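You operate a simulated robot arm through the tools that you are given. There is no shell and no other tool. Be economical: measure what you need, move in short steps, check, and stop when the job is done.

Carry out the task below with a simulated robot arm. There is one attempt and no reset: what you move stays moved.

TASK
Dry the black block on the warmer at Warm, under the clear lid.
Fine: till its felt goes dull; dial back to Off; open the clear lid once the lamp is out.
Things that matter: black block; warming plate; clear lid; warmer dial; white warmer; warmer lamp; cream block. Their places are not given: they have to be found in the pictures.

It is judged by the outcome, as a careful person would: the job done as asked, and still so three seconds after it is handed in. It fails if anything else is knocked over, pushed out of place, dropped, spilled or broken.

THE ROBOT
A 6-joint arm with a two-finger parallel gripper, fixed in place. Base frame: the origin is at the foot of the arm, x ahead of it, y to its left, z up; the work surface is at about z = 5. Lengths are in mm, angles in rad, forces in N, time in s.
With the tool pointing down near the work surface it reaches from about 140 to 580 mm from the base axis. Its first joint turns from -1.152 to 1.152 rad. Payload 2.1 kg.
Tool frame: the origin (TCP) lies between the finger pads and is the grasp point; the fingertips stand 30 mm ahead of it; z points along the fingers, y is the line along which they close. The gripper opens to 94 mm. The fingers are 28 mm wide and 10 mm thick; the gripper's body (50 by 96 mm) begins 55 mm behind the TCP.
Orientation is told as [roll, pitch, yaw] about the base's x, y, z axes, in that order, counted from this pose: with the fingers straight down and closing along the base's y, the tool's x points along the base's -x, its y along +y and its z along -z.

THE INTERFACE
- The arm moves only by the tool step_arm. Its argument "targets" is a list of rows, each a list of 2 entries, a list of its own where there are three numbers: the shift along the tool's x, y, z in mm, then the turn, a rotation vector about the tool's x, y, z in rad. In form: [[[tx, ty, tz], [wx, wy, wz]], ...]. A call has 1 to 8 rows; each row shifts and turns the commanded pose from where the row before left it, along the tool's axes as they then stand. "claw" is the opening in per cent of the stroke, from 0 (shut) to 100 (fully open), set as the call begins (left out, the last holds). A row lasts 0.2 s, in which the tool goes at most 50 mm and 0.15 rad; a call with a longer step from one row to the next is refused whole, and so is a gripper value outside its range. A pose out of reach is approached as far as the arm can. The call stops where the force on the tool passes 70 N (or 10 N more than at its start, if that is more) or the arm is blocked; 0.2 s more then pass. The fingers move at their own pace (about 72 mm/s each) and stop on an object; they squeeze with about 36 N. The grip force told is the motor's: it shows also when the fingers shut on nothing. Time passes only in rows, and 0.2 s behind the last, so rows that do not move let the fingers close. It gives the time, the measured TCP pose, the force on the tool (base axes), the opening and the grip force at its end, in the units of the frame above (readings bear some noise).
- Cameras (640 x 400 px; columns grow to the right, rows downward): "scene" is fixed at [55.3, -364.4, 496.5]; the picture's right is [0.81, -0.59, 0.00], its down [-0.25, -0.35, -0.90] and it looks along [0.53, 0.73, -0.43] (base axes); focal length 341 px, centre (320, 200). "wrist" rides on the gripper at [-37, 0, -58] in the tool frame; the picture's right is [0.00, -1.00, 0.00], its down [0.97, 0.00, -0.24] and it looks along [0.24, 0.00, 0.97] (tool axes); focal length 218 px, centre (320, 200).
- snapshot(camera): a new picture of that camera. No time passes.
- probe_pixels(camera, pixels): for up to 12 pixels [column, row] of the newest picture of that camera ("zoom" is the newest enlarged one), the place [x, y, z] in the base frame of the surface seen there, good to about 2 mm. No time passes.
- inspect(camera, box): a new picture of the part [left, top, right, bottom] of that camera's present view, enlarged. No time passes.
- close_job(): hands the job in; it is judged then, once.

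Work in short steps. Measure before you move; look again where a grasp or a placing could have gone wrong, and mend it. You have 80 turns and 46 pictures in all, the two below and enlarged ones among them. Open the gripper and draw the arm clear of the work before you hand the job in, unless the task says otherwise; then end with one line.

The tools are called after "Call:" as name(argument=value, ...) on one line, values as JSON. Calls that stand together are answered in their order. step_arm: Moves the arm, as the interface text tells. Its arguments: {"type":"object","properties":{"targets":{"type":"array","items":{"type":"array"}},"claw":{"type":"number"}},"required":["targets"]} The other tools are called the same way: snapshot (camera) takes a picture; probe_pixels (camera, pixels) gives the place of the surface under pixels of a picture; inspect (camera, box) takes an enlarged picture of a part of a camera's view; close_job () hands the job in.

At the start:

```text
t: 0.0
eef_pos: [311.4, 96.1, 375.7]
orientation: [0.0, -0.003, -0.002]
wrist_force: [-0.2, -0.2, 0.5]
gripper_width: 94.0
finger_force: 0.0
```

scene: 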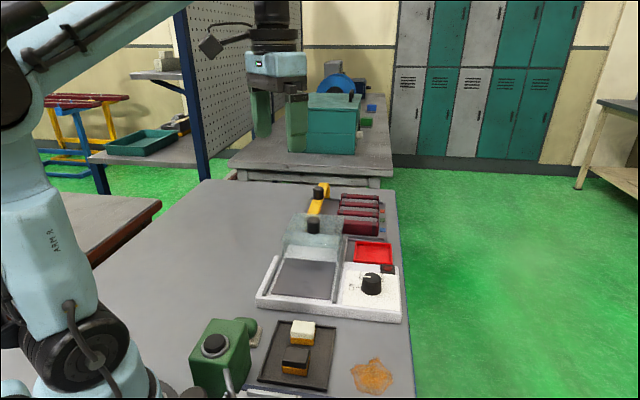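
wrist: 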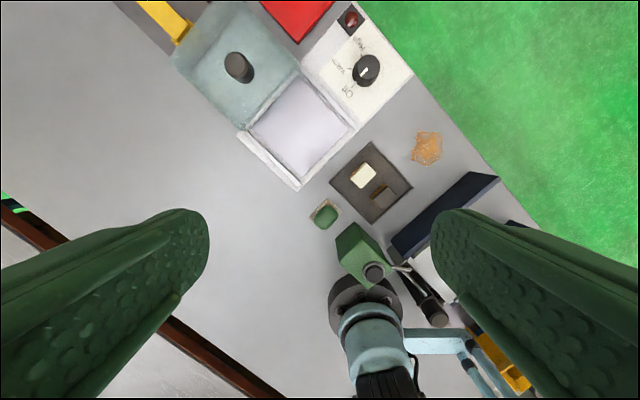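

I see the warmer ahead with dial at wrist (367,68), plate, the lid standing open, and a tray with cream and black blocks. I'll enlarge these areas to measure them.

Call:
inspect(camera="scene", box=[230, 170, 430, 400])

Call:
inspect(camera="wrist", box=[160, 0, 480, 230])

Call:
probe_pixels(camera="wrist", pixels=[[367, 68], [350, 20], [300, 130], [240, 66], [383, 195], [363, 175], [370, 182], [325, 214], [248, 128], [298, 186], [354, 125], [412, 74]])

Call:
probe_pixels(camera="scene", pixels=[[303, 326], [302, 340], [296, 353], [294, 368], [371, 284], [314, 224], [313, 240], [340, 241], [288, 243], [388, 268], [305, 280], [328, 382]])

```text
1.74 times, centred on (330, 285) of scene
```

zoom: 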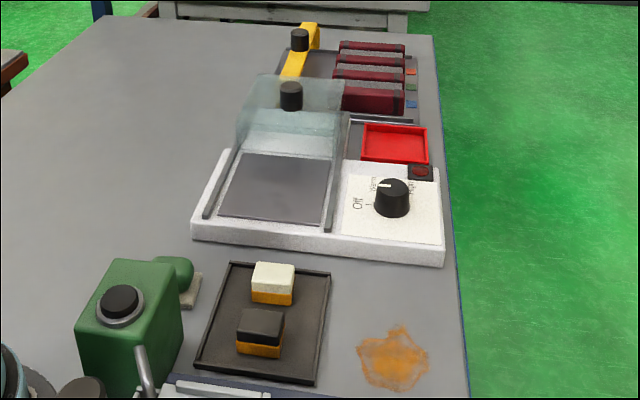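

```text
1.74 times, centred on (320, 115) of wrist
```

zoom: 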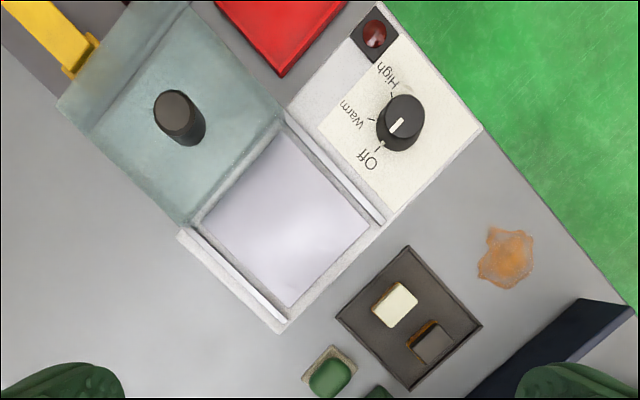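

```text
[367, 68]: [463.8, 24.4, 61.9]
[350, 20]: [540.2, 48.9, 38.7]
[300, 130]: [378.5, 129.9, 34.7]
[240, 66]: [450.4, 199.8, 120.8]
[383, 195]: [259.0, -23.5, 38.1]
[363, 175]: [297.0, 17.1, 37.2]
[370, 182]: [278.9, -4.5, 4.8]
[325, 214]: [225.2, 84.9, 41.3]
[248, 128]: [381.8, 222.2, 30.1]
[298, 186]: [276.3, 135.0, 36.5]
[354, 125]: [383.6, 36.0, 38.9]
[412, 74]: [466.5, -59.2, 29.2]
```

```text
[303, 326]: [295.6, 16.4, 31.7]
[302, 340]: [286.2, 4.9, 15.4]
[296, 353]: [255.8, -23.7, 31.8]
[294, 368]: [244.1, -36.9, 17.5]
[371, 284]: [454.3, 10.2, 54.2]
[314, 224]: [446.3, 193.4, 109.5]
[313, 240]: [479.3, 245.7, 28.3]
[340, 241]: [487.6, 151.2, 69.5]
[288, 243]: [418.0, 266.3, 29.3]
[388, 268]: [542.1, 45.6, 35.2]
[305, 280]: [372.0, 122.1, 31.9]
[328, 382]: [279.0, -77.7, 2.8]
```

Blocks are on a tray near (259,-24) black and (297,17) cream. I go down over the tray for a closer look.

Call:
step_arm(targets=[[[5, -21, 39], [0, 0, 0]], [[5, -21, 39], [0, 0, 0]], [[1, -22, 39], [0, 0, 0]], [[0, -22, 38], [0, 0, 0]]], claw=100)

Call:
snapshot(camera="wrist")

```text
t: 1.0
eef_pos: [300.5, 13.9, 221.7]
orientation: [-0.002, -0.003, 0.0]
wrist_force: [0.0, 0.4, 0.4]
gripper_width: 94.2
finger_force: 0.0
```

```text
41 pictures are left
```

wrist: 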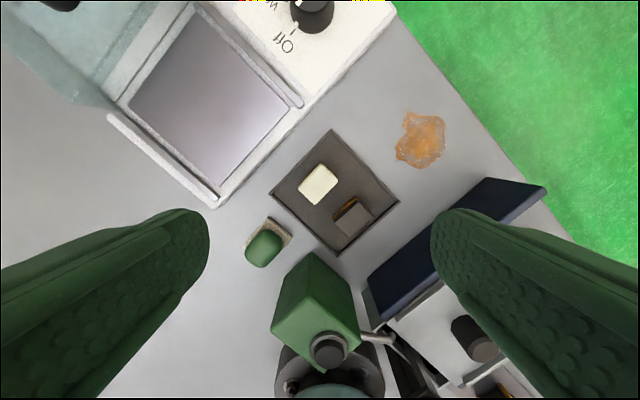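

Black block at about (353,216). Enlarge it and probe its corners.

Call:
inspect(camera="wrist", box=[230, 120, 430, 270])

```text
2.67 times, centred on (330, 195) of wrist
```

zoom: 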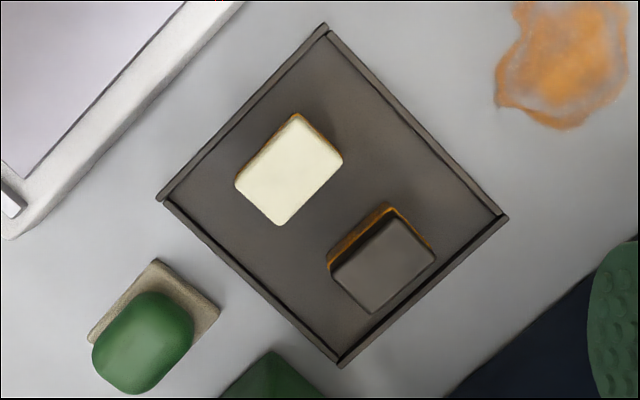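

Call:
probe_pixels(camera="zoom", pixels=[[337, 272], [400, 222], [430, 257], [372, 308], [384, 265], [388, 206], [329, 255], [290, 180], [280, 220], [336, 160], [325, 30], [345, 355]])

```text
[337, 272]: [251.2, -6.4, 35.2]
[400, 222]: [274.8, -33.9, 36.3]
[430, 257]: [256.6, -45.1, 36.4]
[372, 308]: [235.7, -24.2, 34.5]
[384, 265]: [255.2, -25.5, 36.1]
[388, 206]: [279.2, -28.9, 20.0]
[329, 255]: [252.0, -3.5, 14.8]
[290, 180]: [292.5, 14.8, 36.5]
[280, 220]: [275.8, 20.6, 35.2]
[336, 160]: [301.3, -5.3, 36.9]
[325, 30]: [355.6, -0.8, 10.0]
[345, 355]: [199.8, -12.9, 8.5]
```

Call:
probe_pixels(camera="wrist", pixels=[[310, 270], [310, 256], [280, 325], [355, 325], [375, 335], [375, 275], [485, 185], [430, 225], [264, 250], [400, 320], [475, 335], [390, 205]])

Call:
probe_pixels(camera="scene", pixels=[[228, 335], [247, 325], [205, 345], [215, 345], [225, 375], [265, 393], [245, 370], [340, 395]])

```text
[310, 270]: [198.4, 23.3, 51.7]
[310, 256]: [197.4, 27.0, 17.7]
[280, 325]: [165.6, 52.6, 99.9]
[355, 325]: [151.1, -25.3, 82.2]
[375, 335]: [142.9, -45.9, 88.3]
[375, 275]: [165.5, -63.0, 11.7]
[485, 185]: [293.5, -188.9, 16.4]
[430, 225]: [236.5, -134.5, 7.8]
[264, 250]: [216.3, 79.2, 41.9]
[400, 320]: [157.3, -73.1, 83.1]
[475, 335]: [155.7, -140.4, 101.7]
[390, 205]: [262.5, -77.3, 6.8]
```

```text
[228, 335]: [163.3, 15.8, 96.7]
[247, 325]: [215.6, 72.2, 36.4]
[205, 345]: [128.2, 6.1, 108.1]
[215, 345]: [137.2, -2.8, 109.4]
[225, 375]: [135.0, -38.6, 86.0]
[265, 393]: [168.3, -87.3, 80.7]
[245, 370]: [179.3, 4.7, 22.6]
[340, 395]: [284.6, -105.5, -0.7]
```

Black block centre ≈ (255.5,-26.5), long axis at about -47°, top z≈36; the cream block is ~30 mm away. I move over it, turn to close across the short side, and limit the opening to ~50 mm.

Call:
step_arm(targets=[[[22.5, -20.2, 0], [0, 0, 0]], [[22.5, -20.2, 0], [0, 0, 0]], [[0, 0, 17], [0, 0, 0.138]], [[0, 0, 17], [0, 0, 0.138]], [[0, 0, 17], [0, 0, 0.138]], [[0, 0, 17], [0, 0, 0.138]], [[0, 0, 17], [0, 0, 0.138]], [[0, 0, 17], [0, 0, 0.138]]], claw=53)

Call:
snapshot(camera="wrist")

```text
t: 2.8
eef_pos: [256.4, -30.4, 117.7]
orientation: [0.003, -0.003, -0.832]
wrist_force: [0.1, 0.1, 0.0]
gripper_width: 50.0
finger_force: 0.1
```

```text
39 pictures are left
```

wrist: 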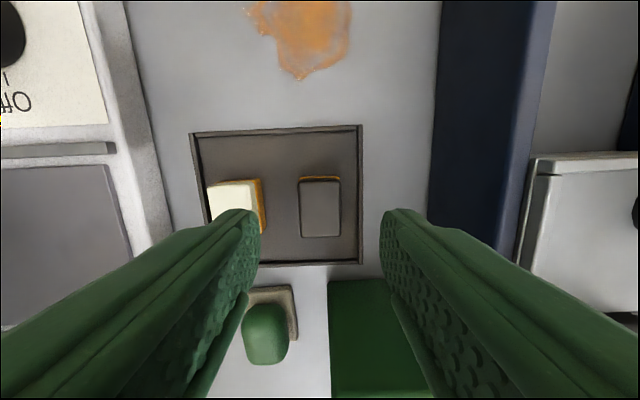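

Call:
probe_pixels(camera="wrist", pixels=[[302, 184], [338, 184], [303, 233], [338, 234], [320, 209], [320, 150]])

```text
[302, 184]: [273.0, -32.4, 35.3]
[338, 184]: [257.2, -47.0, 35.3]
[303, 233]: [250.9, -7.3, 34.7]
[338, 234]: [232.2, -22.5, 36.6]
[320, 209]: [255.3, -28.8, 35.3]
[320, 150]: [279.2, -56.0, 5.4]
```

Block centre is 4 mm along tool x, aligned in y. Shift and descend to z≈42, then close.

Call:
step_arm(targets=[[[4.4, 0, 20], [0, 0, 0]], [[0, 0, 20], [0, 0, 0]], [[0, 0, 18], [0, 0, 0]], [[0, 0, 17.5], [0, 0, 0]], [[0, 0, 0], [0, 0, 0]]])

Call:
step_arm(targets=[[[0, 0, 0], [0, 0, 0]], [[0, 0, 0], [0, 0, 0]], [[0, 0, 0], [0, 0, 0]]], claw=5)

Call:
step_arm(targets=[[[0, 0, -30], [0, 0, 0]], [[0, 0, -40], [0, 0, 0]], [[0, 0, -40], [0, 0, 0]], [[0, 0, -40], [0, 0, 0]], [[0, 0, 0], [0, 0, 0]]])

Call:
snapshot(camera="wrist")

Call:
snapshot(camera="scene")

```text
t: 4.0
eef_pos: [253.5, -25.5, 43.7]
orientation: [0.002, -0.004, -0.831]
wrist_force: [0.9, 0.1, -0.4]
gripper_width: 49.9
finger_force: 0.1
```

```text
t: 4.8
eef_pos: [252.6, -27.3, 44.1]
orientation: [0.003, -0.007, -0.83]
wrist_force: [1.0, -1.2, 0.8]
gripper_width: 29.1
finger_force: 36.4
```

```text
t: 6.0
eef_pos: [254.9, -30.7, 193.2]
orientation: [0.004, -0.004, -0.83]
wrist_force: [-0.5, -0.1, -1.1]
gripper_width: 29.1
finger_force: 36.4
```

```text
38 pictures are left
```

wrist: 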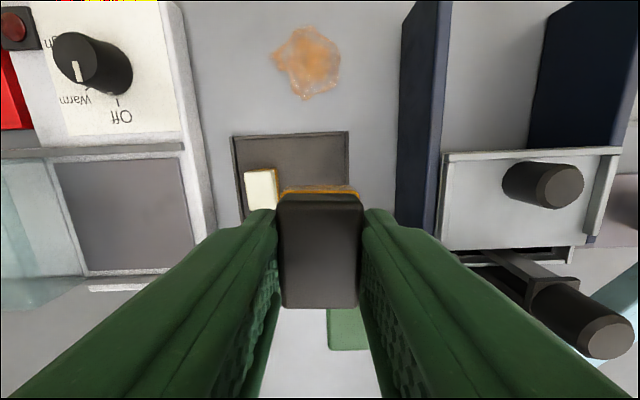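

```text
37 pictures are left
```

scene: 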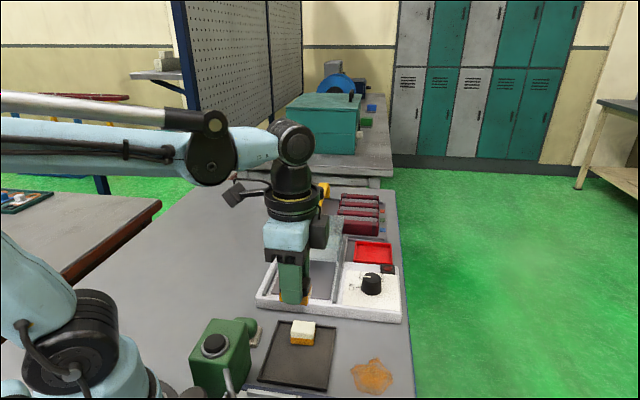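

Block is held (29.1 mm). Probe the plate's corners and the height in this view.

Call:
probe_pixels(camera="wrist", pixels=[[60, 165], [175, 162], [205, 255], [95, 268], [130, 215], [100, 150], [120, 288], [30, 200], [118, 100], [75, 70], [205, 200], [300, 150]])

Call:
probe_pixels(camera="scene", pixels=[[325, 268], [322, 285], [330, 297], [270, 292], [318, 295], [335, 285]])

```text
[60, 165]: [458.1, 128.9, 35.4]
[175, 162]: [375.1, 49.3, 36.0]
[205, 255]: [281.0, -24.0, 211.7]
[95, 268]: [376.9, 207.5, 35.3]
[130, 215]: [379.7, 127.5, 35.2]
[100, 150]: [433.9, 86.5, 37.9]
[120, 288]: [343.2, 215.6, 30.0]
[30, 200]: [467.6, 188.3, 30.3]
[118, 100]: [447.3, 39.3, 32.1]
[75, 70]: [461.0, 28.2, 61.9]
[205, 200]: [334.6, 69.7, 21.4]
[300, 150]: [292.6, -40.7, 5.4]
```

```text
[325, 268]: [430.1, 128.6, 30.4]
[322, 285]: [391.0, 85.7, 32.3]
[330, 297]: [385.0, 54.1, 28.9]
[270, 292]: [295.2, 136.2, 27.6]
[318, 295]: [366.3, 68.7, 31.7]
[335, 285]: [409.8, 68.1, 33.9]
```

Plate centre ≈ (377,128,35). Carry the block above it at the present height.

Call:
step_arm(targets=[[[6.6, 39.3, 0], [0, 0, 0]], [[6.6, 39.3, 0], [0, 0, 0]], [[6.6, 39.3, 0], [0, 0, 0]], [[6.6, 39.3, 0], [0, 0, 0]], [[6.6, 39.3, 0], [0, 0, 0]], [[0, 0, 35], [0, 0, 0]], [[0, 0, 35], [0, 0, 0]], [[0, 0, 0], [0, 0, 0]]])

Call:
snapshot(camera="wrist")

Call:
inspect(camera="scene", box=[230, 170, 430, 330])

```text
t: 7.8
eef_pos: [374.7, 132.3, 123.7]
orientation: [0.002, -0.003, -0.828]
wrist_force: [-0.7, -0.1, -0.3]
gripper_width: 28.9
finger_force: 36.4
```

```text
36 pictures are left
```

wrist: 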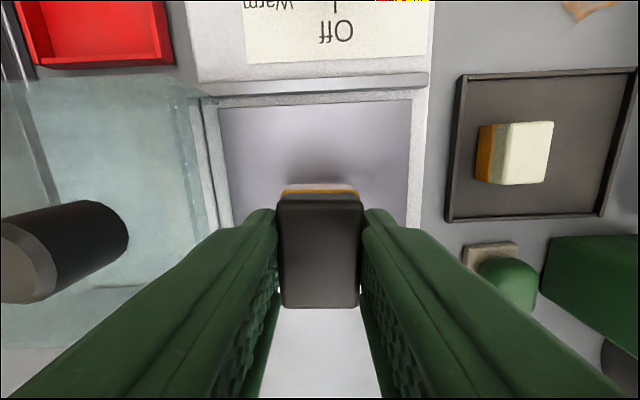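

```text
2.50 times, centred on (330, 250) of scene
```

zoom: 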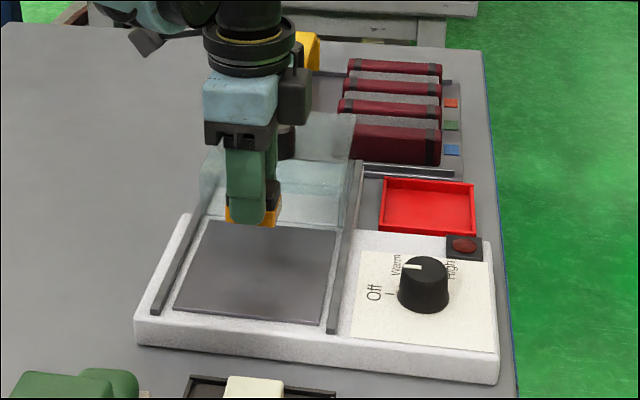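

Call:
probe_pixels(camera="zoom", pixels=[[212, 230], [335, 236], [320, 320], [180, 307], [250, 270], [350, 250], [170, 290], [340, 320]])

Call:
probe_pixels(camera="wrist", pixels=[[222, 112], [408, 104], [404, 215], [240, 215], [330, 150], [210, 160], [30, 265], [160, 150]])

```text
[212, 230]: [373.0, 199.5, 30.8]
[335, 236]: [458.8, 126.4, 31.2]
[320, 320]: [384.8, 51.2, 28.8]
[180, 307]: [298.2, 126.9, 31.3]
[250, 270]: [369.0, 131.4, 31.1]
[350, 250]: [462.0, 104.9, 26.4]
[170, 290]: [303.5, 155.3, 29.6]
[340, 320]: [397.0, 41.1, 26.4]
```

```text
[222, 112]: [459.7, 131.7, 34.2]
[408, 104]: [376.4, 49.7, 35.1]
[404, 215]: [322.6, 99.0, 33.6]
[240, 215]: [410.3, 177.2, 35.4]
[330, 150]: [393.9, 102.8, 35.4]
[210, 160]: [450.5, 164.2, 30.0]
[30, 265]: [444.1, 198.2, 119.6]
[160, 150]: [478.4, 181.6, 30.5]
```

Over the plate centre. Lower 48 mm gently, then finer until contact.

Call:
step_arm(targets=[[[-3, 0, 20], [0, 0, 0]], [[0, 0, 18], [0, 0, 0]], [[0, 0, 8], [0, 0, 0]], [[0, 0, 2], [0, 0, 0]], [[0, 0, 0], [0, 0, 0]]])

Call:
inspect(camera="scene", box=[270, 220, 370, 300])

```text
t: 9.0
eef_pos: [379.3, 128.7, 75.8]
orientation: [0.002, -0.003, -0.828]
wrist_force: [-0.1, 0.2, -0.3]
gripper_width: 28.9
finger_force: 35.8
```

```text
5.00 times, centred on (320, 260) of scene
```

zoom: 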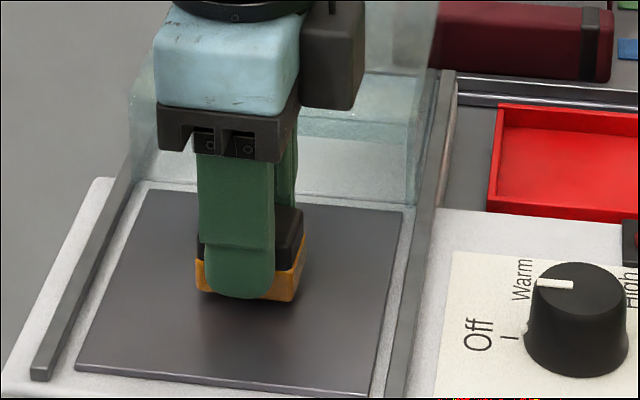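

Call:
step_arm(targets=[[[0, 0, 1.5], [0, 0, 0]], [[0, 0, 1], [0, 0, 0]], [[0, 0, 0], [0, 0, 0]]])

```text
t: 9.8
eef_pos: [378.0, 128.1, 72.9]
orientation: [0.003, -0.005, -0.828]
wrist_force: [0.0, 0.1, -0.1]
gripper_width: 28.9
finger_force: 35.6
```

Call:
step_arm(targets=[[[0, 0, 1], [0, 0, 0]], [[0, 0, 1], [0, 0, 0]], [[0, 0, 0], [0, 0, 0]]])

```text
t: 10.6
eef_pos: [379.0, 126.7, 72.0]
orientation: [0.002, -0.004, -0.829]
wrist_force: [-0.1, 0.9, 20.9]
gripper_width: 28.9
finger_force: 36.3
```

Contact (21 N). Release and rise.

Call:
step_arm(targets=[[[0, 0, -0.5], [0, 0, 0]], [[0, 0, 0], [0, 0, 0]], [[0, 0, -20], [0, 0, 0]], [[0, 0, -40], [0, 0, 0]], [[0, 0, -45], [0, 0, 0]], [[0, 0, -45], [0, 0, 0]], [[0, 0, 0], [0, 0, 0]]], claw=58)

Call:
snapshot(camera="wrist")

Call:
inspect(camera="scene", box=[250, 180, 410, 330])

```text
t: 12.2
eef_pos: [376.4, 130.3, 223.4]
orientation: [0.0, -0.004, -0.829]
wrist_force: [0.1, 0.0, 0.7]
gripper_width: 54.5
finger_force: 0.0
```

```text
33 pictures are left
```

wrist: 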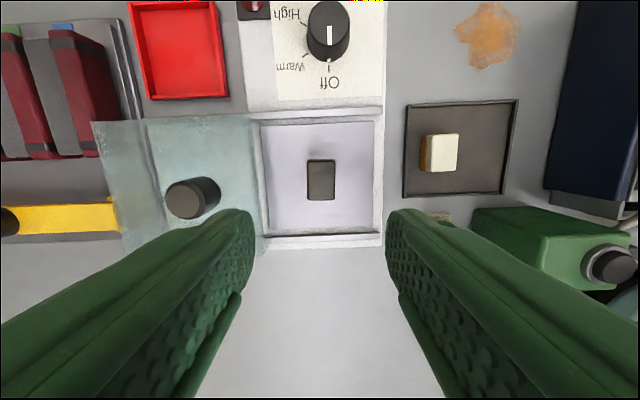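

```text
2.67 times, centred on (330, 255) of scene
```

zoom: 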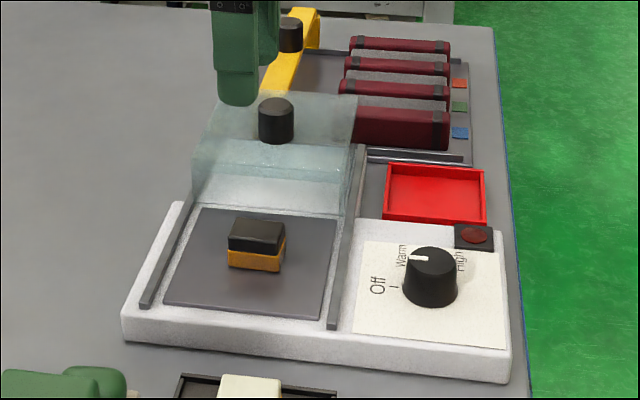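

Block sits well on the plate. Now study the lid: closer picture and heights.

Call:
inspect(camera="scene", box=[270, 195, 350, 260])

Call:
inspect(camera="wrist", box=[80, 95, 280, 255])

Call:
probe_pixels(camera="wrist", pixels=[[120, 140], [150, 140], [180, 140], [200, 150], [225, 130], [245, 150], [125, 230], [140, 200], [225, 190], [205, 190], [185, 202], [250, 190]])

Call:
probe_pixels(camera="zoom", pixels=[[100, 100], [200, 100], [300, 200], [360, 300], [440, 100], [550, 160], [520, 300], [540, 350], [400, 200], [470, 250], [200, 300], [600, 200]])

```text
6.15 times, centred on (310, 228) of scene
```

zoom: 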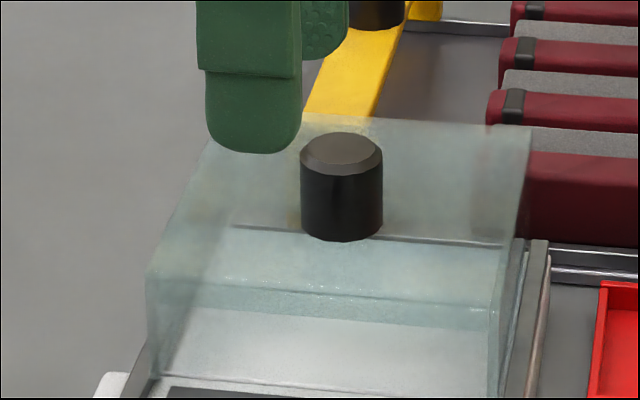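

```text
2.50 times, centred on (180, 175) of wrist
```

zoom: 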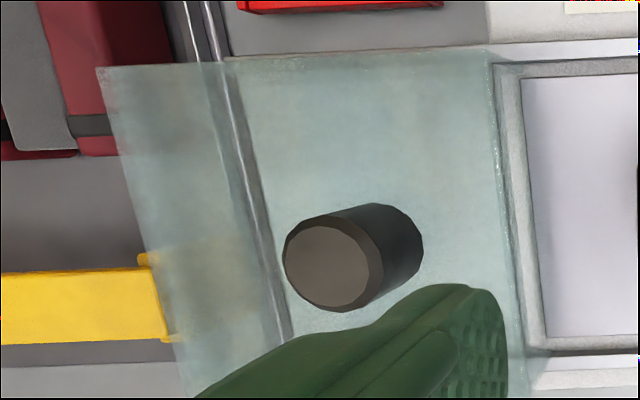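

```text
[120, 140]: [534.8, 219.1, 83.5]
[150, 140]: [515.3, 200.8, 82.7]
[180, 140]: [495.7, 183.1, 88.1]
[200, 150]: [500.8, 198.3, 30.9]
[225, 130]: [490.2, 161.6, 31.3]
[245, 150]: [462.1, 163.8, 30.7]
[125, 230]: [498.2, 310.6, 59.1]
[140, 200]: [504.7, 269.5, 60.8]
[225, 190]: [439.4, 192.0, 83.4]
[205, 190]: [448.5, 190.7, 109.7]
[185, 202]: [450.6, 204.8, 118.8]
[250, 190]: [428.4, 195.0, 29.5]
```

```text
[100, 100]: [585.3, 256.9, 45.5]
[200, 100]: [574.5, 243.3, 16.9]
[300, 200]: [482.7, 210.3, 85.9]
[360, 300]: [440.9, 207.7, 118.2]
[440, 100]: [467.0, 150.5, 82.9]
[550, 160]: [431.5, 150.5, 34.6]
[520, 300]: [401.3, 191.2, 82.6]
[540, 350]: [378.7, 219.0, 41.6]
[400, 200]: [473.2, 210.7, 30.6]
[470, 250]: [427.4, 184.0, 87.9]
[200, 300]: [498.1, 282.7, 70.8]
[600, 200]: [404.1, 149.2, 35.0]
```

Lid is a hood with top at z≈85 on rails with a knob (z 85–119) near (446,198); the front appears open, so it slides. I move over the knob to measure it exactly.

Call:
step_arm(targets=[[[0, 24, 0], [0, 0, 0]], [[0, 24, 0], [0, 0, 0]], [[0, 24, 0], [0, 0, 0]], [[4, 24, 0], [0, 0, 0]], [[0, 0, 10], [0, 0, 0]], [[0, 0, 0], [0, 0, 0]]])

Call:
inspect(camera="wrist", box=[220, 100, 460, 300])

```text
t: 13.6
eef_pos: [444.7, 196.8, 213.9]
orientation: [0.002, -0.005, -0.827]
wrist_force: [0.9, 0.1, 0.0]
gripper_width: 54.3
finger_force: 0.1
```

```text
2.00 times, centred on (340, 200) of wrist
```

zoom: 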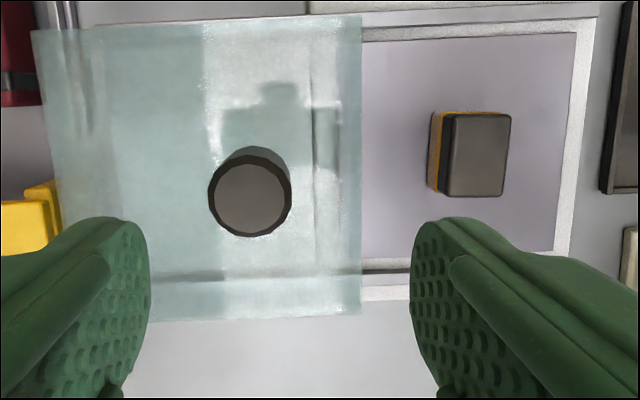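

Call:
probe_pixels(camera="zoom", pixels=[[250, 195], [218, 195], [282, 195], [250, 160], [250, 230], [340, 60], [345, 280], [355, 180], [60, 60], [150, 60], [475, 155]])

```text
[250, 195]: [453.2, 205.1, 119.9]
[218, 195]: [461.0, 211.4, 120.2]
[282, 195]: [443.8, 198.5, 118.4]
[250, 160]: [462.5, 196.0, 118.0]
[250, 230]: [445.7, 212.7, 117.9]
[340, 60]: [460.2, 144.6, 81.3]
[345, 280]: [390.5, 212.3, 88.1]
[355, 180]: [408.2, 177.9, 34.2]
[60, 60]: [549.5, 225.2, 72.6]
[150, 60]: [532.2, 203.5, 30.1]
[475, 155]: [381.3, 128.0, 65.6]
```

Knob centre (453,205), diameter ~28. Shift 11.6 mm in tool y, descend to z≈121 and close.

Call:
step_arm(targets=[[[0, 11.6, 10], [0, 0, 0]], [[0, 0, 30], [0, 0, 0]], [[0, 0, 30], [0, 0, 0]], [[0, 0, 22], [0, 0, 0]], [[0, 0, 0], [0, 0, 0]]])

Call:
step_arm(targets=[[[0, 0, 0], [0, 0, 0]], [[0, 0, 0], [0, 0, 0]], [[0, 0, 0], [0, 0, 0]]], claw=10)

Call:
step_arm(targets=[[[0, -4, 0], [0, 0, 0]], [[0, -8, 0], [0, 0, 0]], [[0, -8, 0], [0, 0, 0]], [[0, 0, 0], [0, 0, 0]]])

Call:
inspect(camera="scene", box=[250, 180, 410, 330])

```text
t: 14.8
eef_pos: [454.2, 201.1, 119.8]
orientation: [0.001, -0.004, -0.829]
wrist_force: [-0.4, -0.7, -0.2]
gripper_width: 54.4
finger_force: 0.0
```

```text
t: 15.6
eef_pos: [453.1, 202.0, 120.5]
orientation: [0.001, -0.004, -0.83]
wrist_force: [0.5, -0.7, -5.9]
gripper_width: 33.1
finger_force: 44.7
```

```text
t: 16.6
eef_pos: [439.7, 188.9, 118.8]
orientation: [0.003, -0.004, -0.829]
wrist_force: [4.4, -2.4, 13.8]
gripper_width: 32.4
finger_force: 45.0
```

```text
2.67 times, centred on (330, 255) of scene
```

zoom: 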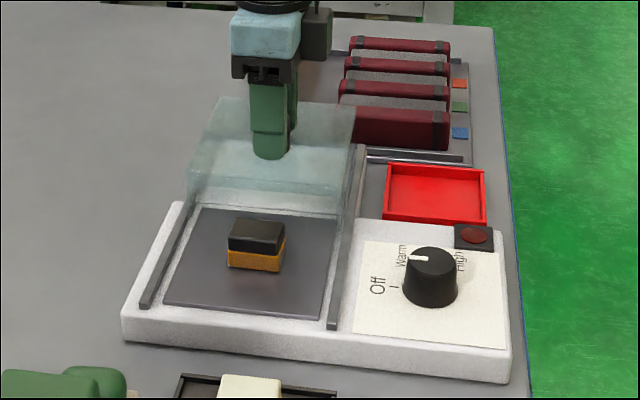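

It slides with small force. Check whether the hood's front is open before passing over the block.

Call:
inspect(camera="scene", box=[285, 210, 345, 265])

Call:
snapshot(camera="wrist")

```text
7.27 times, centred on (315, 238) of scene
```

zoom: 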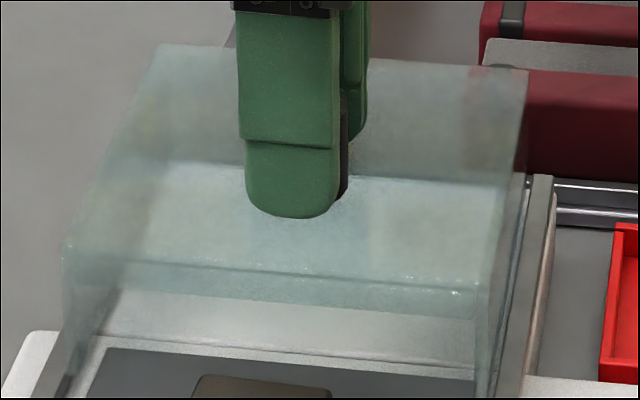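

```text
26 pictures are left
```

wrist: 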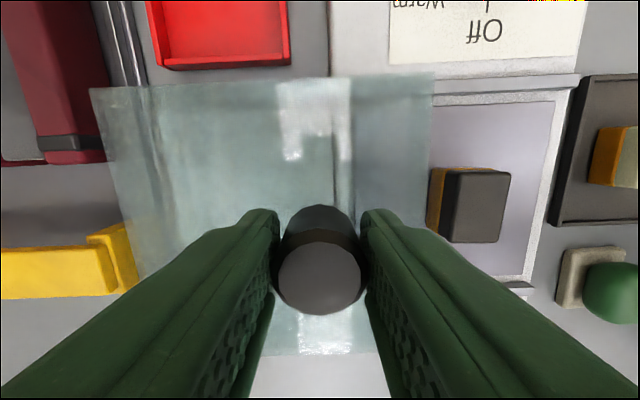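

Front below the ~10 mm skirt is clear and untinted, skirt bottom ≈75 > block top 65. Continue sliding 40 mm and check.

Call:
step_arm(targets=[[[-0.3, -10, -0.3], [0, 0, 0]], [[-0.3, -10, 0], [0, 0, 0]], [[-0.3, -10, 0], [0, 0, 0]], [[-0.3, -10, 0], [0, 0, 0]], [[0, 0, 0], [0, 0, 0]]])

Call:
inspect(camera="scene", box=[265, 210, 365, 300])

```text
t: 17.8
eef_pos: [409.5, 161.3, 120.5]
orientation: [0.0, -0.004, -0.83]
wrist_force: [-3.5, 2.2, -29.9]
gripper_width: 31.7
finger_force: 45.1
```

```text
4.44 times, centred on (315, 255) of scene
```

zoom: 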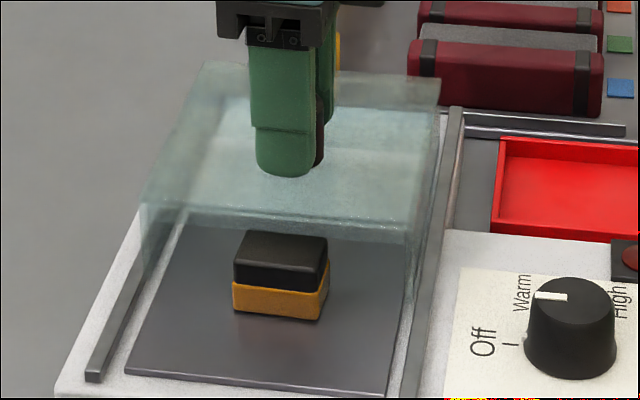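

Block undisturbed. Continue 35 mm, easing z slightly.

Call:
step_arm(targets=[[[-0.3, -10, 0.4], [0, 0, 0]], [[-0.3, -10, 0], [0, 0, 0]], [[-0.3, -10, 0], [0, 0, 0]], [[0, -5, 0], [0, 0, 0]], [[0, 0, 0], [0, 0, 0]]])

Call:
inspect(camera="scene", box=[265, 210, 365, 300])

```text
t: 19.0
eef_pos: [384.9, 136.8, 119.1]
orientation: [0.003, -0.004, -0.828]
wrist_force: [-4.1, 4.0, 19.2]
gripper_width: 31.8
finger_force: 45.1
```

```text
4.44 times, centred on (315, 255) of scene
```

zoom: 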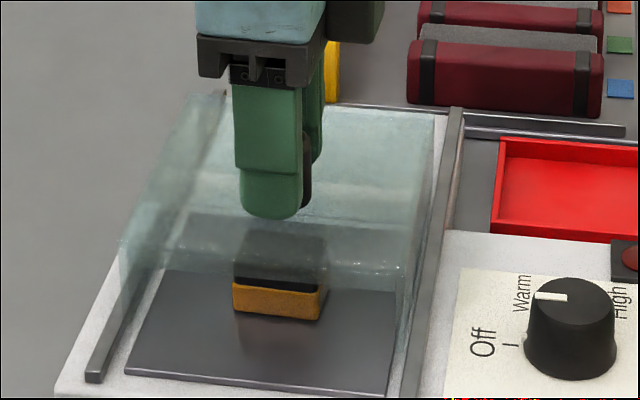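

Continue until the front stop.

Call:
step_arm(targets=[[[-0.2, -8, 0.2], [0, 0, 0]], [[-0.2, -8, 0], [0, 0, 0]], [[-0.2, -6, 0], [0, 0, 0]], [[0, 0, 0], [0, 0, 0]]])

Call:
inspect(camera="scene", box=[265, 210, 365, 300])

```text
t: 20.0
eef_pos: [369.7, 121.0, 119.4]
orientation: [0.002, -0.005, -0.83]
wrist_force: [9.9, -8.8, 6.7]
gripper_width: 31.7
finger_force: 44.9
```

```text
4.44 times, centred on (315, 255) of scene
```

zoom: 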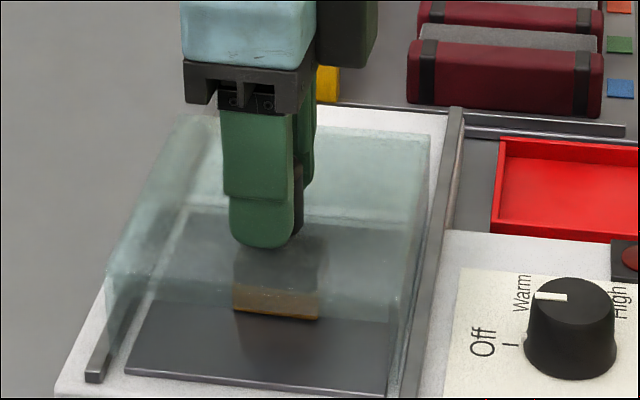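

Call:
step_arm(targets=[[[0, -4, 0], [0, 0, 0]], [[0, -4, 0], [0, 0, 0]], [[0, 0, 0], [0, 0, 0]]])

Call:
inspect(camera="scene", box=[265, 210, 365, 300])

```text
t: 20.8
eef_pos: [364.9, 116.0, 120.2]
orientation: [0.003, -0.007, -0.83]
wrist_force: [23.6, -11.4, 10.1]
gripper_width: 31.9
finger_force: 45.2
```

```text
4.44 times, centred on (315, 255) of scene
```

zoom: 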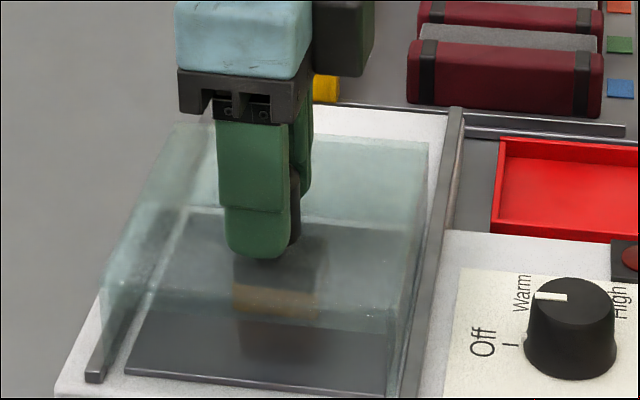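

Force starts rising; ease sideways 1 mm in tool -x and press a little further to confirm the stop.

Call:
step_arm(targets=[[[-1, -2, 0], [0, 0, 0]], [[-0.5, -2, 0], [0, 0, 0]], [[0, 0, 0], [0, 0, 0]]])

```text
t: 21.6
eef_pos: [364.9, 116.5, 119.0]
orientation: [0.016, -0.005, -0.826]
wrist_force: [38.8, 20.0, 23.4]
gripper_width: 31.7
finger_force: 44.8
```

Stopped firmly: lid is fully shut. Back off the push, release, rise, and move toward the dial.

Call:
step_arm(targets=[[[0, 4, 0], [0, 0, 0]], [[0, 0, 0], [0, 0, 0]]])

Call:
step_arm(targets=[[[0, 0, 0], [0, 0, 0]], [[0, 0, 0], [0, 0, 0]], [[0, 0, -30], [0, 0, 0]], [[0, 0, -40], [0, 0, 0]], [[-40, 0, 0], [0, 0, 0]], [[-40, 0, 0], [0, 0, 0]], [[0, 0, 0], [0, 0, 0]]], claw=70)

Call:
snapshot(camera="wrist")

```text
t: 22.2
eef_pos: [364.6, 115.7, 119.1]
orientation: [0.001, -0.003, -0.829]
wrist_force: [9.4, 9.2, 2.2]
gripper_width: 31.5
finger_force: 45.2
```

```text
t: 23.8
eef_pos: [419.0, 54.4, 189.7]
orientation: [0.002, -0.005, -0.829]
wrist_force: [-1.2, 1.4, 0.0]
gripper_width: 66.0
finger_force: 0.0
```

```text
21 pictures are left
```

wrist: 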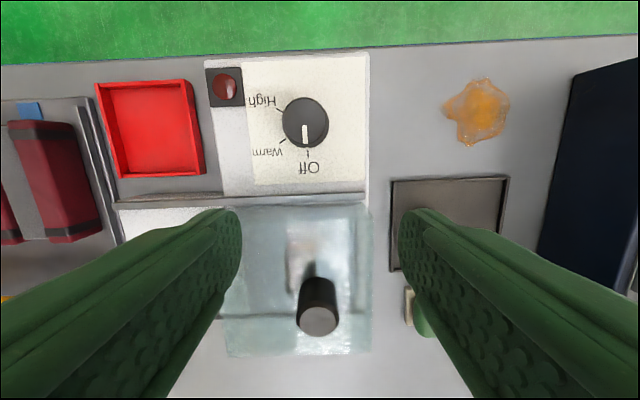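

Call:
inspect(camera="wrist", box=[240, 80, 370, 180])

Call:
probe_pixels(camera="wrist", pixels=[[305, 118], [305, 139], [307, 154], [282, 142], [278, 107], [290, 120], [320, 120], [305, 103], [340, 120]])

```text
4.00 times, centred on (305, 130) of wrist
```

zoom: 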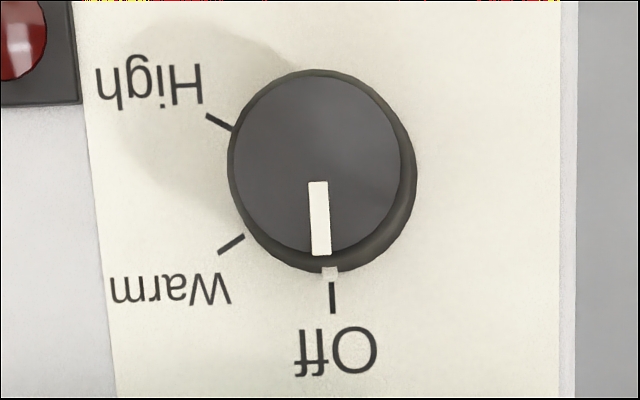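

```text
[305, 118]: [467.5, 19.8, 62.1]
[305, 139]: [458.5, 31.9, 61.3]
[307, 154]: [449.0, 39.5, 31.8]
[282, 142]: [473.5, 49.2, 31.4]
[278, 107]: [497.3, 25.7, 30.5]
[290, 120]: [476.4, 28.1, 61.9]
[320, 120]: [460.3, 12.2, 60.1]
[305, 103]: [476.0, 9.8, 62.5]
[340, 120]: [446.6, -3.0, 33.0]
```

Ticks give Off→Warm = 60° clockwise (tool +z turn); dial centre ≈ (467,21), top z 62. Move over it, pre-turning -0.55 rad to leave wrist room.

Call:
step_arm(targets=[[[-28.5, 6.5, 0], [0, 0, 0]], [[-28.5, 6.5, 0], [0, 0, 0]], [[0, 0, 10], [0, 0, -0.1375]], [[0, 0, 10], [0, 0, -0.1375]], [[0, 0, 10], [0, 0, -0.1375]], [[0, 0, 10], [0, 0, -0.1375]], [[0, 0, 0], [0, 0, 0]]])

Call:
snapshot(camera="wrist")

```text
t: 25.4
eef_pos: [467.2, 24.5, 148.2]
orientation: [0.0, -0.002, -0.278]
wrist_force: [0.5, -0.4, -0.3]
gripper_width: 66.1
finger_force: 0.2
```

```text
19 pictures are left
```

wrist: 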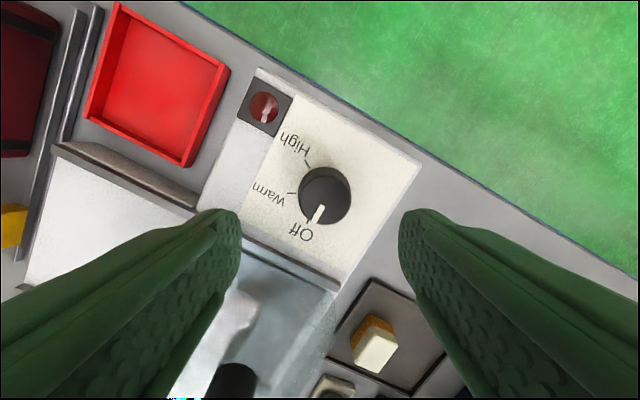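

Call:
probe_pixels(camera="wrist", pixels=[[325, 195], [305, 195], [345, 195], [325, 176], [325, 214]])

Call:
inspect(camera="wrist", box=[280, 150, 370, 240])

```text
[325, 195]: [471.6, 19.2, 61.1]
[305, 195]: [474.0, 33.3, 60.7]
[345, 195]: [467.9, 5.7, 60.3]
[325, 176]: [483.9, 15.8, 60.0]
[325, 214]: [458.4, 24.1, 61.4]
```

```text
4.44 times, centred on (325, 195) of wrist
```

zoom: 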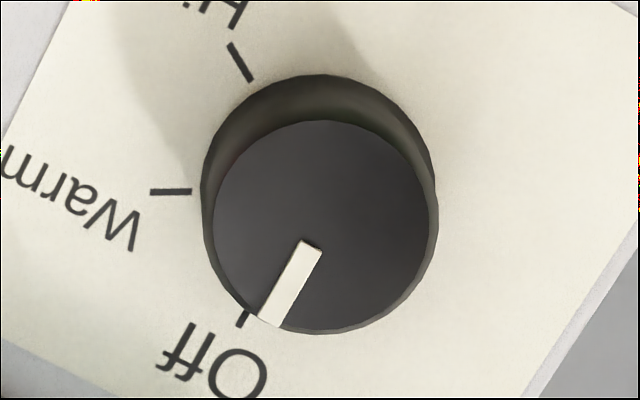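

Dial centre (467.3,20.5). Shift tool y -2.5 and descend partway, re-read.

Call:
step_arm(targets=[[[-0.5, -2.5, 20], [0, 0, 0]], [[0, 0, 20], [0, 0, 0]], [[0, 0, 0], [0, 0, 0]]])

Call:
step_arm(targets=[[[0, 0, 0], [0, 0, 0]]])

```text
t: 26.2
eef_pos: [466.7, 20.4, 108.6]
orientation: [0.0, -0.003, -0.28]
wrist_force: [-0.3, 0.1, 0.5]
gripper_width: 65.6
finger_force: 0.1
```

```text
t: 26.6
eef_pos: [467.1, 20.7, 108.6]
orientation: [0.0, -0.004, -0.28]
wrist_force: [-0.5, -0.3, 0.0]
gripper_width: 65.8
finger_force: 0.1
```

Centred. Descend to z≈70 and close on the dial.

Call:
step_arm(targets=[[[0, 0, 15], [0, 0, 0]], [[0, 0, 14], [0, 0, 0]], [[0, 0, 10], [0, 0, 0]], [[0, 0, 0], [0, 0, 0]]])

Call:
step_arm(targets=[[[0, 0, 0], [0, 0, 0]], [[0, 0, 0], [0, 0, 0]], [[0, 0, 0], [0, 0, 0]]], claw=20)

Call:
step_arm(targets=[[[0, 0, 0], [0, 0, 0.131]], [[0, 0, 0], [0, 0, 0.131]], [[0, 0, 0], [0, 0, 0.131]], [[0, 0, 0], [0, 0, 0.131]], [[0, 0, 0], [0, 0, 0.131]], [[0, 0, 0], [0, 0, 0.131]], [[0, 0, 0], [0, 0, 0.131]], [[0, 0, 0], [0, 0, 0.131]]])

Call:
snapshot(camera="wrist")

```text
t: 27.6
eef_pos: [466.7, 21.8, 72.0]
orientation: [0.001, -0.003, -0.278]
wrist_force: [0.2, -0.2, -0.2]
gripper_width: 65.7
finger_force: 0.0
```

```text
t: 28.4
eef_pos: [465.8, 21.6, 72.1]
orientation: [-0.003, -0.002, -0.283]
wrist_force: [-4.5, -9.2, -4.1]
gripper_width: 39.5
finger_force: 45.0
```

```text
t: 30.2
eef_pos: [466.5, 22.3, 71.1]
orientation: [0.0, -0.001, -1.33]
wrist_force: [-18.7, 0.0, 32.2]
gripper_width: 39.6
finger_force: 45.3
```

```text
17 pictures are left
```

wrist: 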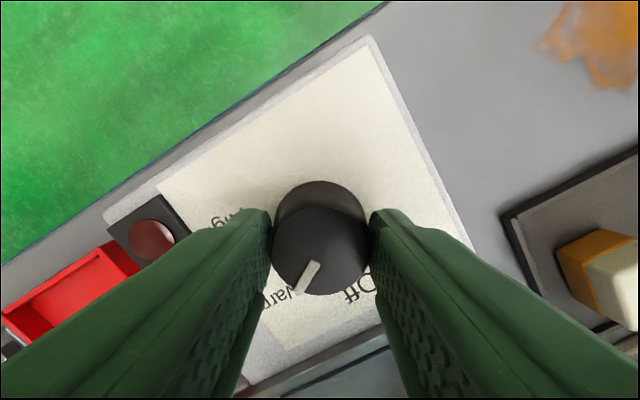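

The dial turned with the fingers. Release, rise and check the pointer and lamp.

Call:
step_arm(targets=[[[0, 0, 0], [0, 0, 0]], [[0, 0, 0], [0, 0, 0]], [[0, 0, -20], [0, 0, 0]], [[0, 0, -30], [0, 0, 0]], [[0, 0, -30], [0, 0, 0]], [[0, 0, 0], [0, 0, 0]]], claw=70)

Call:
inspect(camera="wrist", box=[220, 120, 420, 260])

Call:
inspect(camera="scene", box=[260, 200, 410, 330])

```text
t: 31.6
eef_pos: [466.2, 23.0, 150.9]
orientation: [0.001, -0.002, -1.327]
wrist_force: [0.1, 0.7, -0.1]
gripper_width: 65.8
finger_force: 0.1
```

```text
2.86 times, centred on (320, 190) of wrist
```

zoom: 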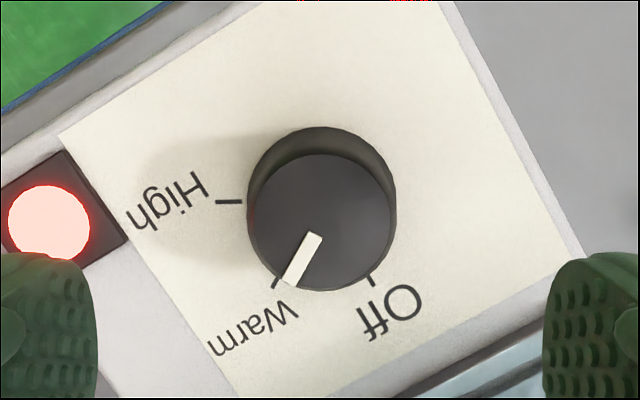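

```text
3.08 times, centred on (335, 265) of scene
```

zoom: 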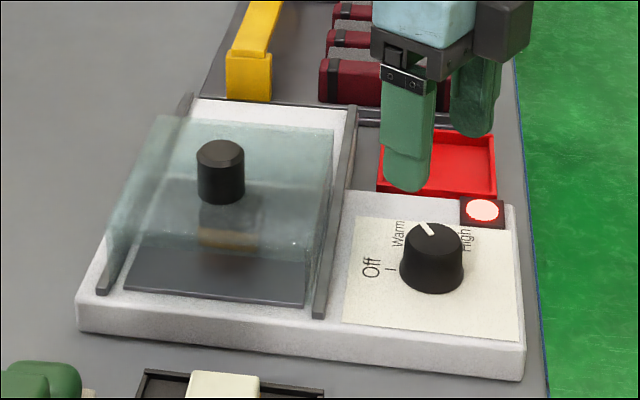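

Dial on Warm, lamp lit. Now a close look at the felt through the lid as reference.

Call:
inspect(camera="scene", box=[290, 240, 340, 290])

Call:
step_arm(targets=[[[0, 0, -30], [0, 0, 0]], [[0, 0, -30], [0, 0, 0]], [[0, 0, 0], [0, 0, 0]]])

Call:
snapshot(camera="wrist")

```text
8.00 times, centred on (315, 265) of scene
```

zoom: 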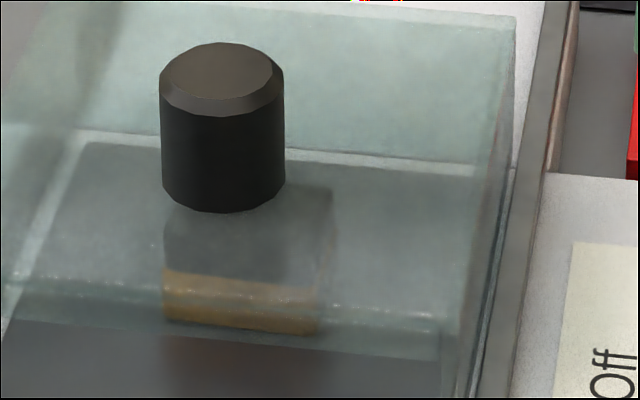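

```text
t: 32.4
eef_pos: [462.2, 22.4, 209.9]
orientation: [0.003, -0.001, -1.327]
wrist_force: [0.5, -0.7, -0.5]
gripper_width: 65.7
finger_force: 0.2
```

```text
13 pictures are left
```

wrist: 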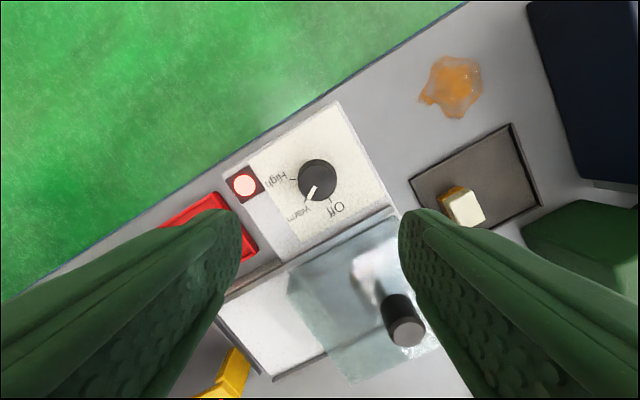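

Felt is only hazy from there. I move to view the block from behind-above at close range (clear of the knob line), which also lets time pass.

Call:
step_arm(targets=[[[38.5, -1.5, 5], [0, 0, 0]], [[38.5, -1.5, 5], [0, 0, 0]], [[38.5, -1.5, 5], [0, 0, 0]], [[38.5, -1.5, 5], [0, 0, 0]], [[0, 0, 0], [0, 0, -0.125]], [[0, 0, 0], [0, 0, -0.125]], [[0, 0, 0], [0, 0, -0.125]], [[0, 0, 0], [0, 0, -0.125]]])

Call:
inspect(camera="wrist", box=[240, 80, 480, 260])

```text
t: 34.2
eef_pos: [424.0, 169.8, 190.9]
orientation: [0.004, -0.004, -0.826]
wrist_force: [-0.2, -0.2, 0.1]
gripper_width: 65.6
finger_force: 0.1
```

```text
2.22 times, centred on (360, 170) of wrist
```

zoom: 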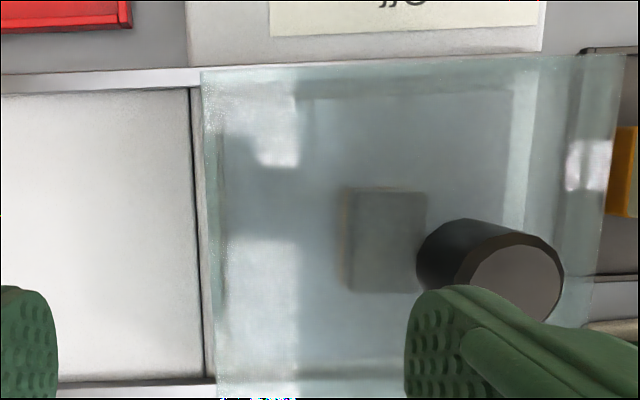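

Wait about 7 s and compare the felt.

Call:
step_arm(targets=[[[0, 0, 0], [0, 0, 0]], [[0, 0, 0], [0, 0, 0]], [[0, 0, 0], [0, 0, 0]], [[0, 0, 0], [0, 0, 0]], [[0, 0, 0], [0, 0, 0]], [[0, 0, 0], [0, 0, 0]], [[0, 0, 0], [0, 0, 0]], [[0, 0, 0], [0, 0, 0]]])

Call:
step_arm(targets=[[[0, 0, 0], [0, 0, 0]], [[0, 0, 0], [0, 0, 0]], [[0, 0, 0], [0, 0, 0]], [[0, 0, 0], [0, 0, 0]], [[0, 0, 0], [0, 0, 0]], [[0, 0, 0], [0, 0, 0]], [[0, 0, 0], [0, 0, 0]], [[0, 0, 0], [0, 0, 0]]])

Call:
step_arm(targets=[[[0, 0, 0], [0, 0, 0]], [[0, 0, 0], [0, 0, 0]], [[0, 0, 0], [0, 0, 0]], [[0, 0, 0], [0, 0, 0]], [[0, 0, 0], [0, 0, 0]], [[0, 0, 0], [0, 0, 0]], [[0, 0, 0], [0, 0, 0]], [[0, 0, 0], [0, 0, 0]]])

Call:
step_arm(targets=[[[0, 0, 0], [0, 0, 0]], [[0, 0, 0], [0, 0, 0]], [[0, 0, 0], [0, 0, 0]], [[0, 0, 0], [0, 0, 0]], [[0, 0, 0], [0, 0, 0]], [[0, 0, 0], [0, 0, 0]], [[0, 0, 0], [0, 0, 0]], [[0, 0, 0], [0, 0, 0]]])

Call:
inspect(camera="wrist", box=[240, 80, 480, 260])

```text
t: 36.0
eef_pos: [423.0, 169.4, 190.9]
orientation: [0.001, -0.004, -0.827]
wrist_force: [-0.9, 0.3, -0.1]
gripper_width: 65.6
finger_force: 0.2
```

```text
t: 37.8
eef_pos: [421.5, 170.4, 191.2]
orientation: [0.001, -0.004, -0.828]
wrist_force: [0.2, 0.7, -0.2]
gripper_width: 65.9
finger_force: 0.1
```

```text
t: 39.6
eef_pos: [422.5, 169.2, 188.9]
orientation: [0.002, -0.005, -0.827]
wrist_force: [-0.3, 0.0, 0.0]
gripper_width: 65.7
finger_force: 0.0
```

```text
t: 41.4
eef_pos: [423.0, 169.1, 190.1]
orientation: [0.001, -0.005, -0.827]
wrist_force: [-1.0, 0.2, -0.3]
gripper_width: 65.6
finger_force: 0.0
```

```text
2.22 times, centred on (360, 170) of wrist
```

zoom: 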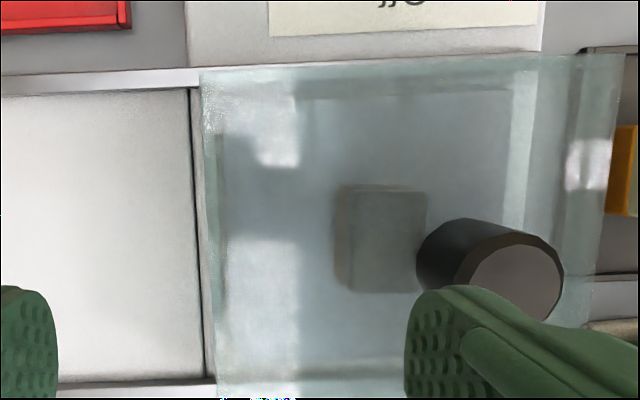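

The orange lower band looked brownish before and grey now; check with the scene camera close up.

Call:
inspect(camera="scene", box=[290, 240, 340, 290])

```text
8.00 times, centred on (315, 265) of scene
```

zoom: 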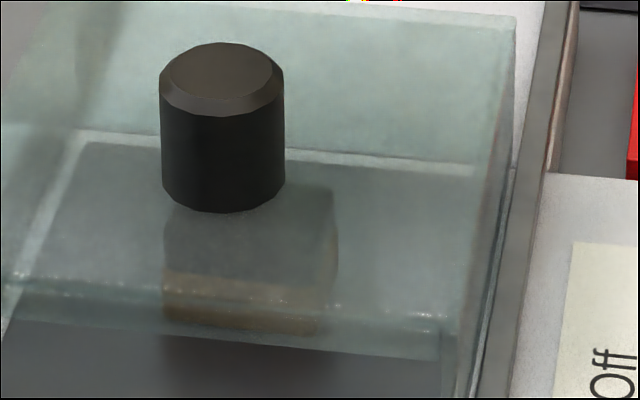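

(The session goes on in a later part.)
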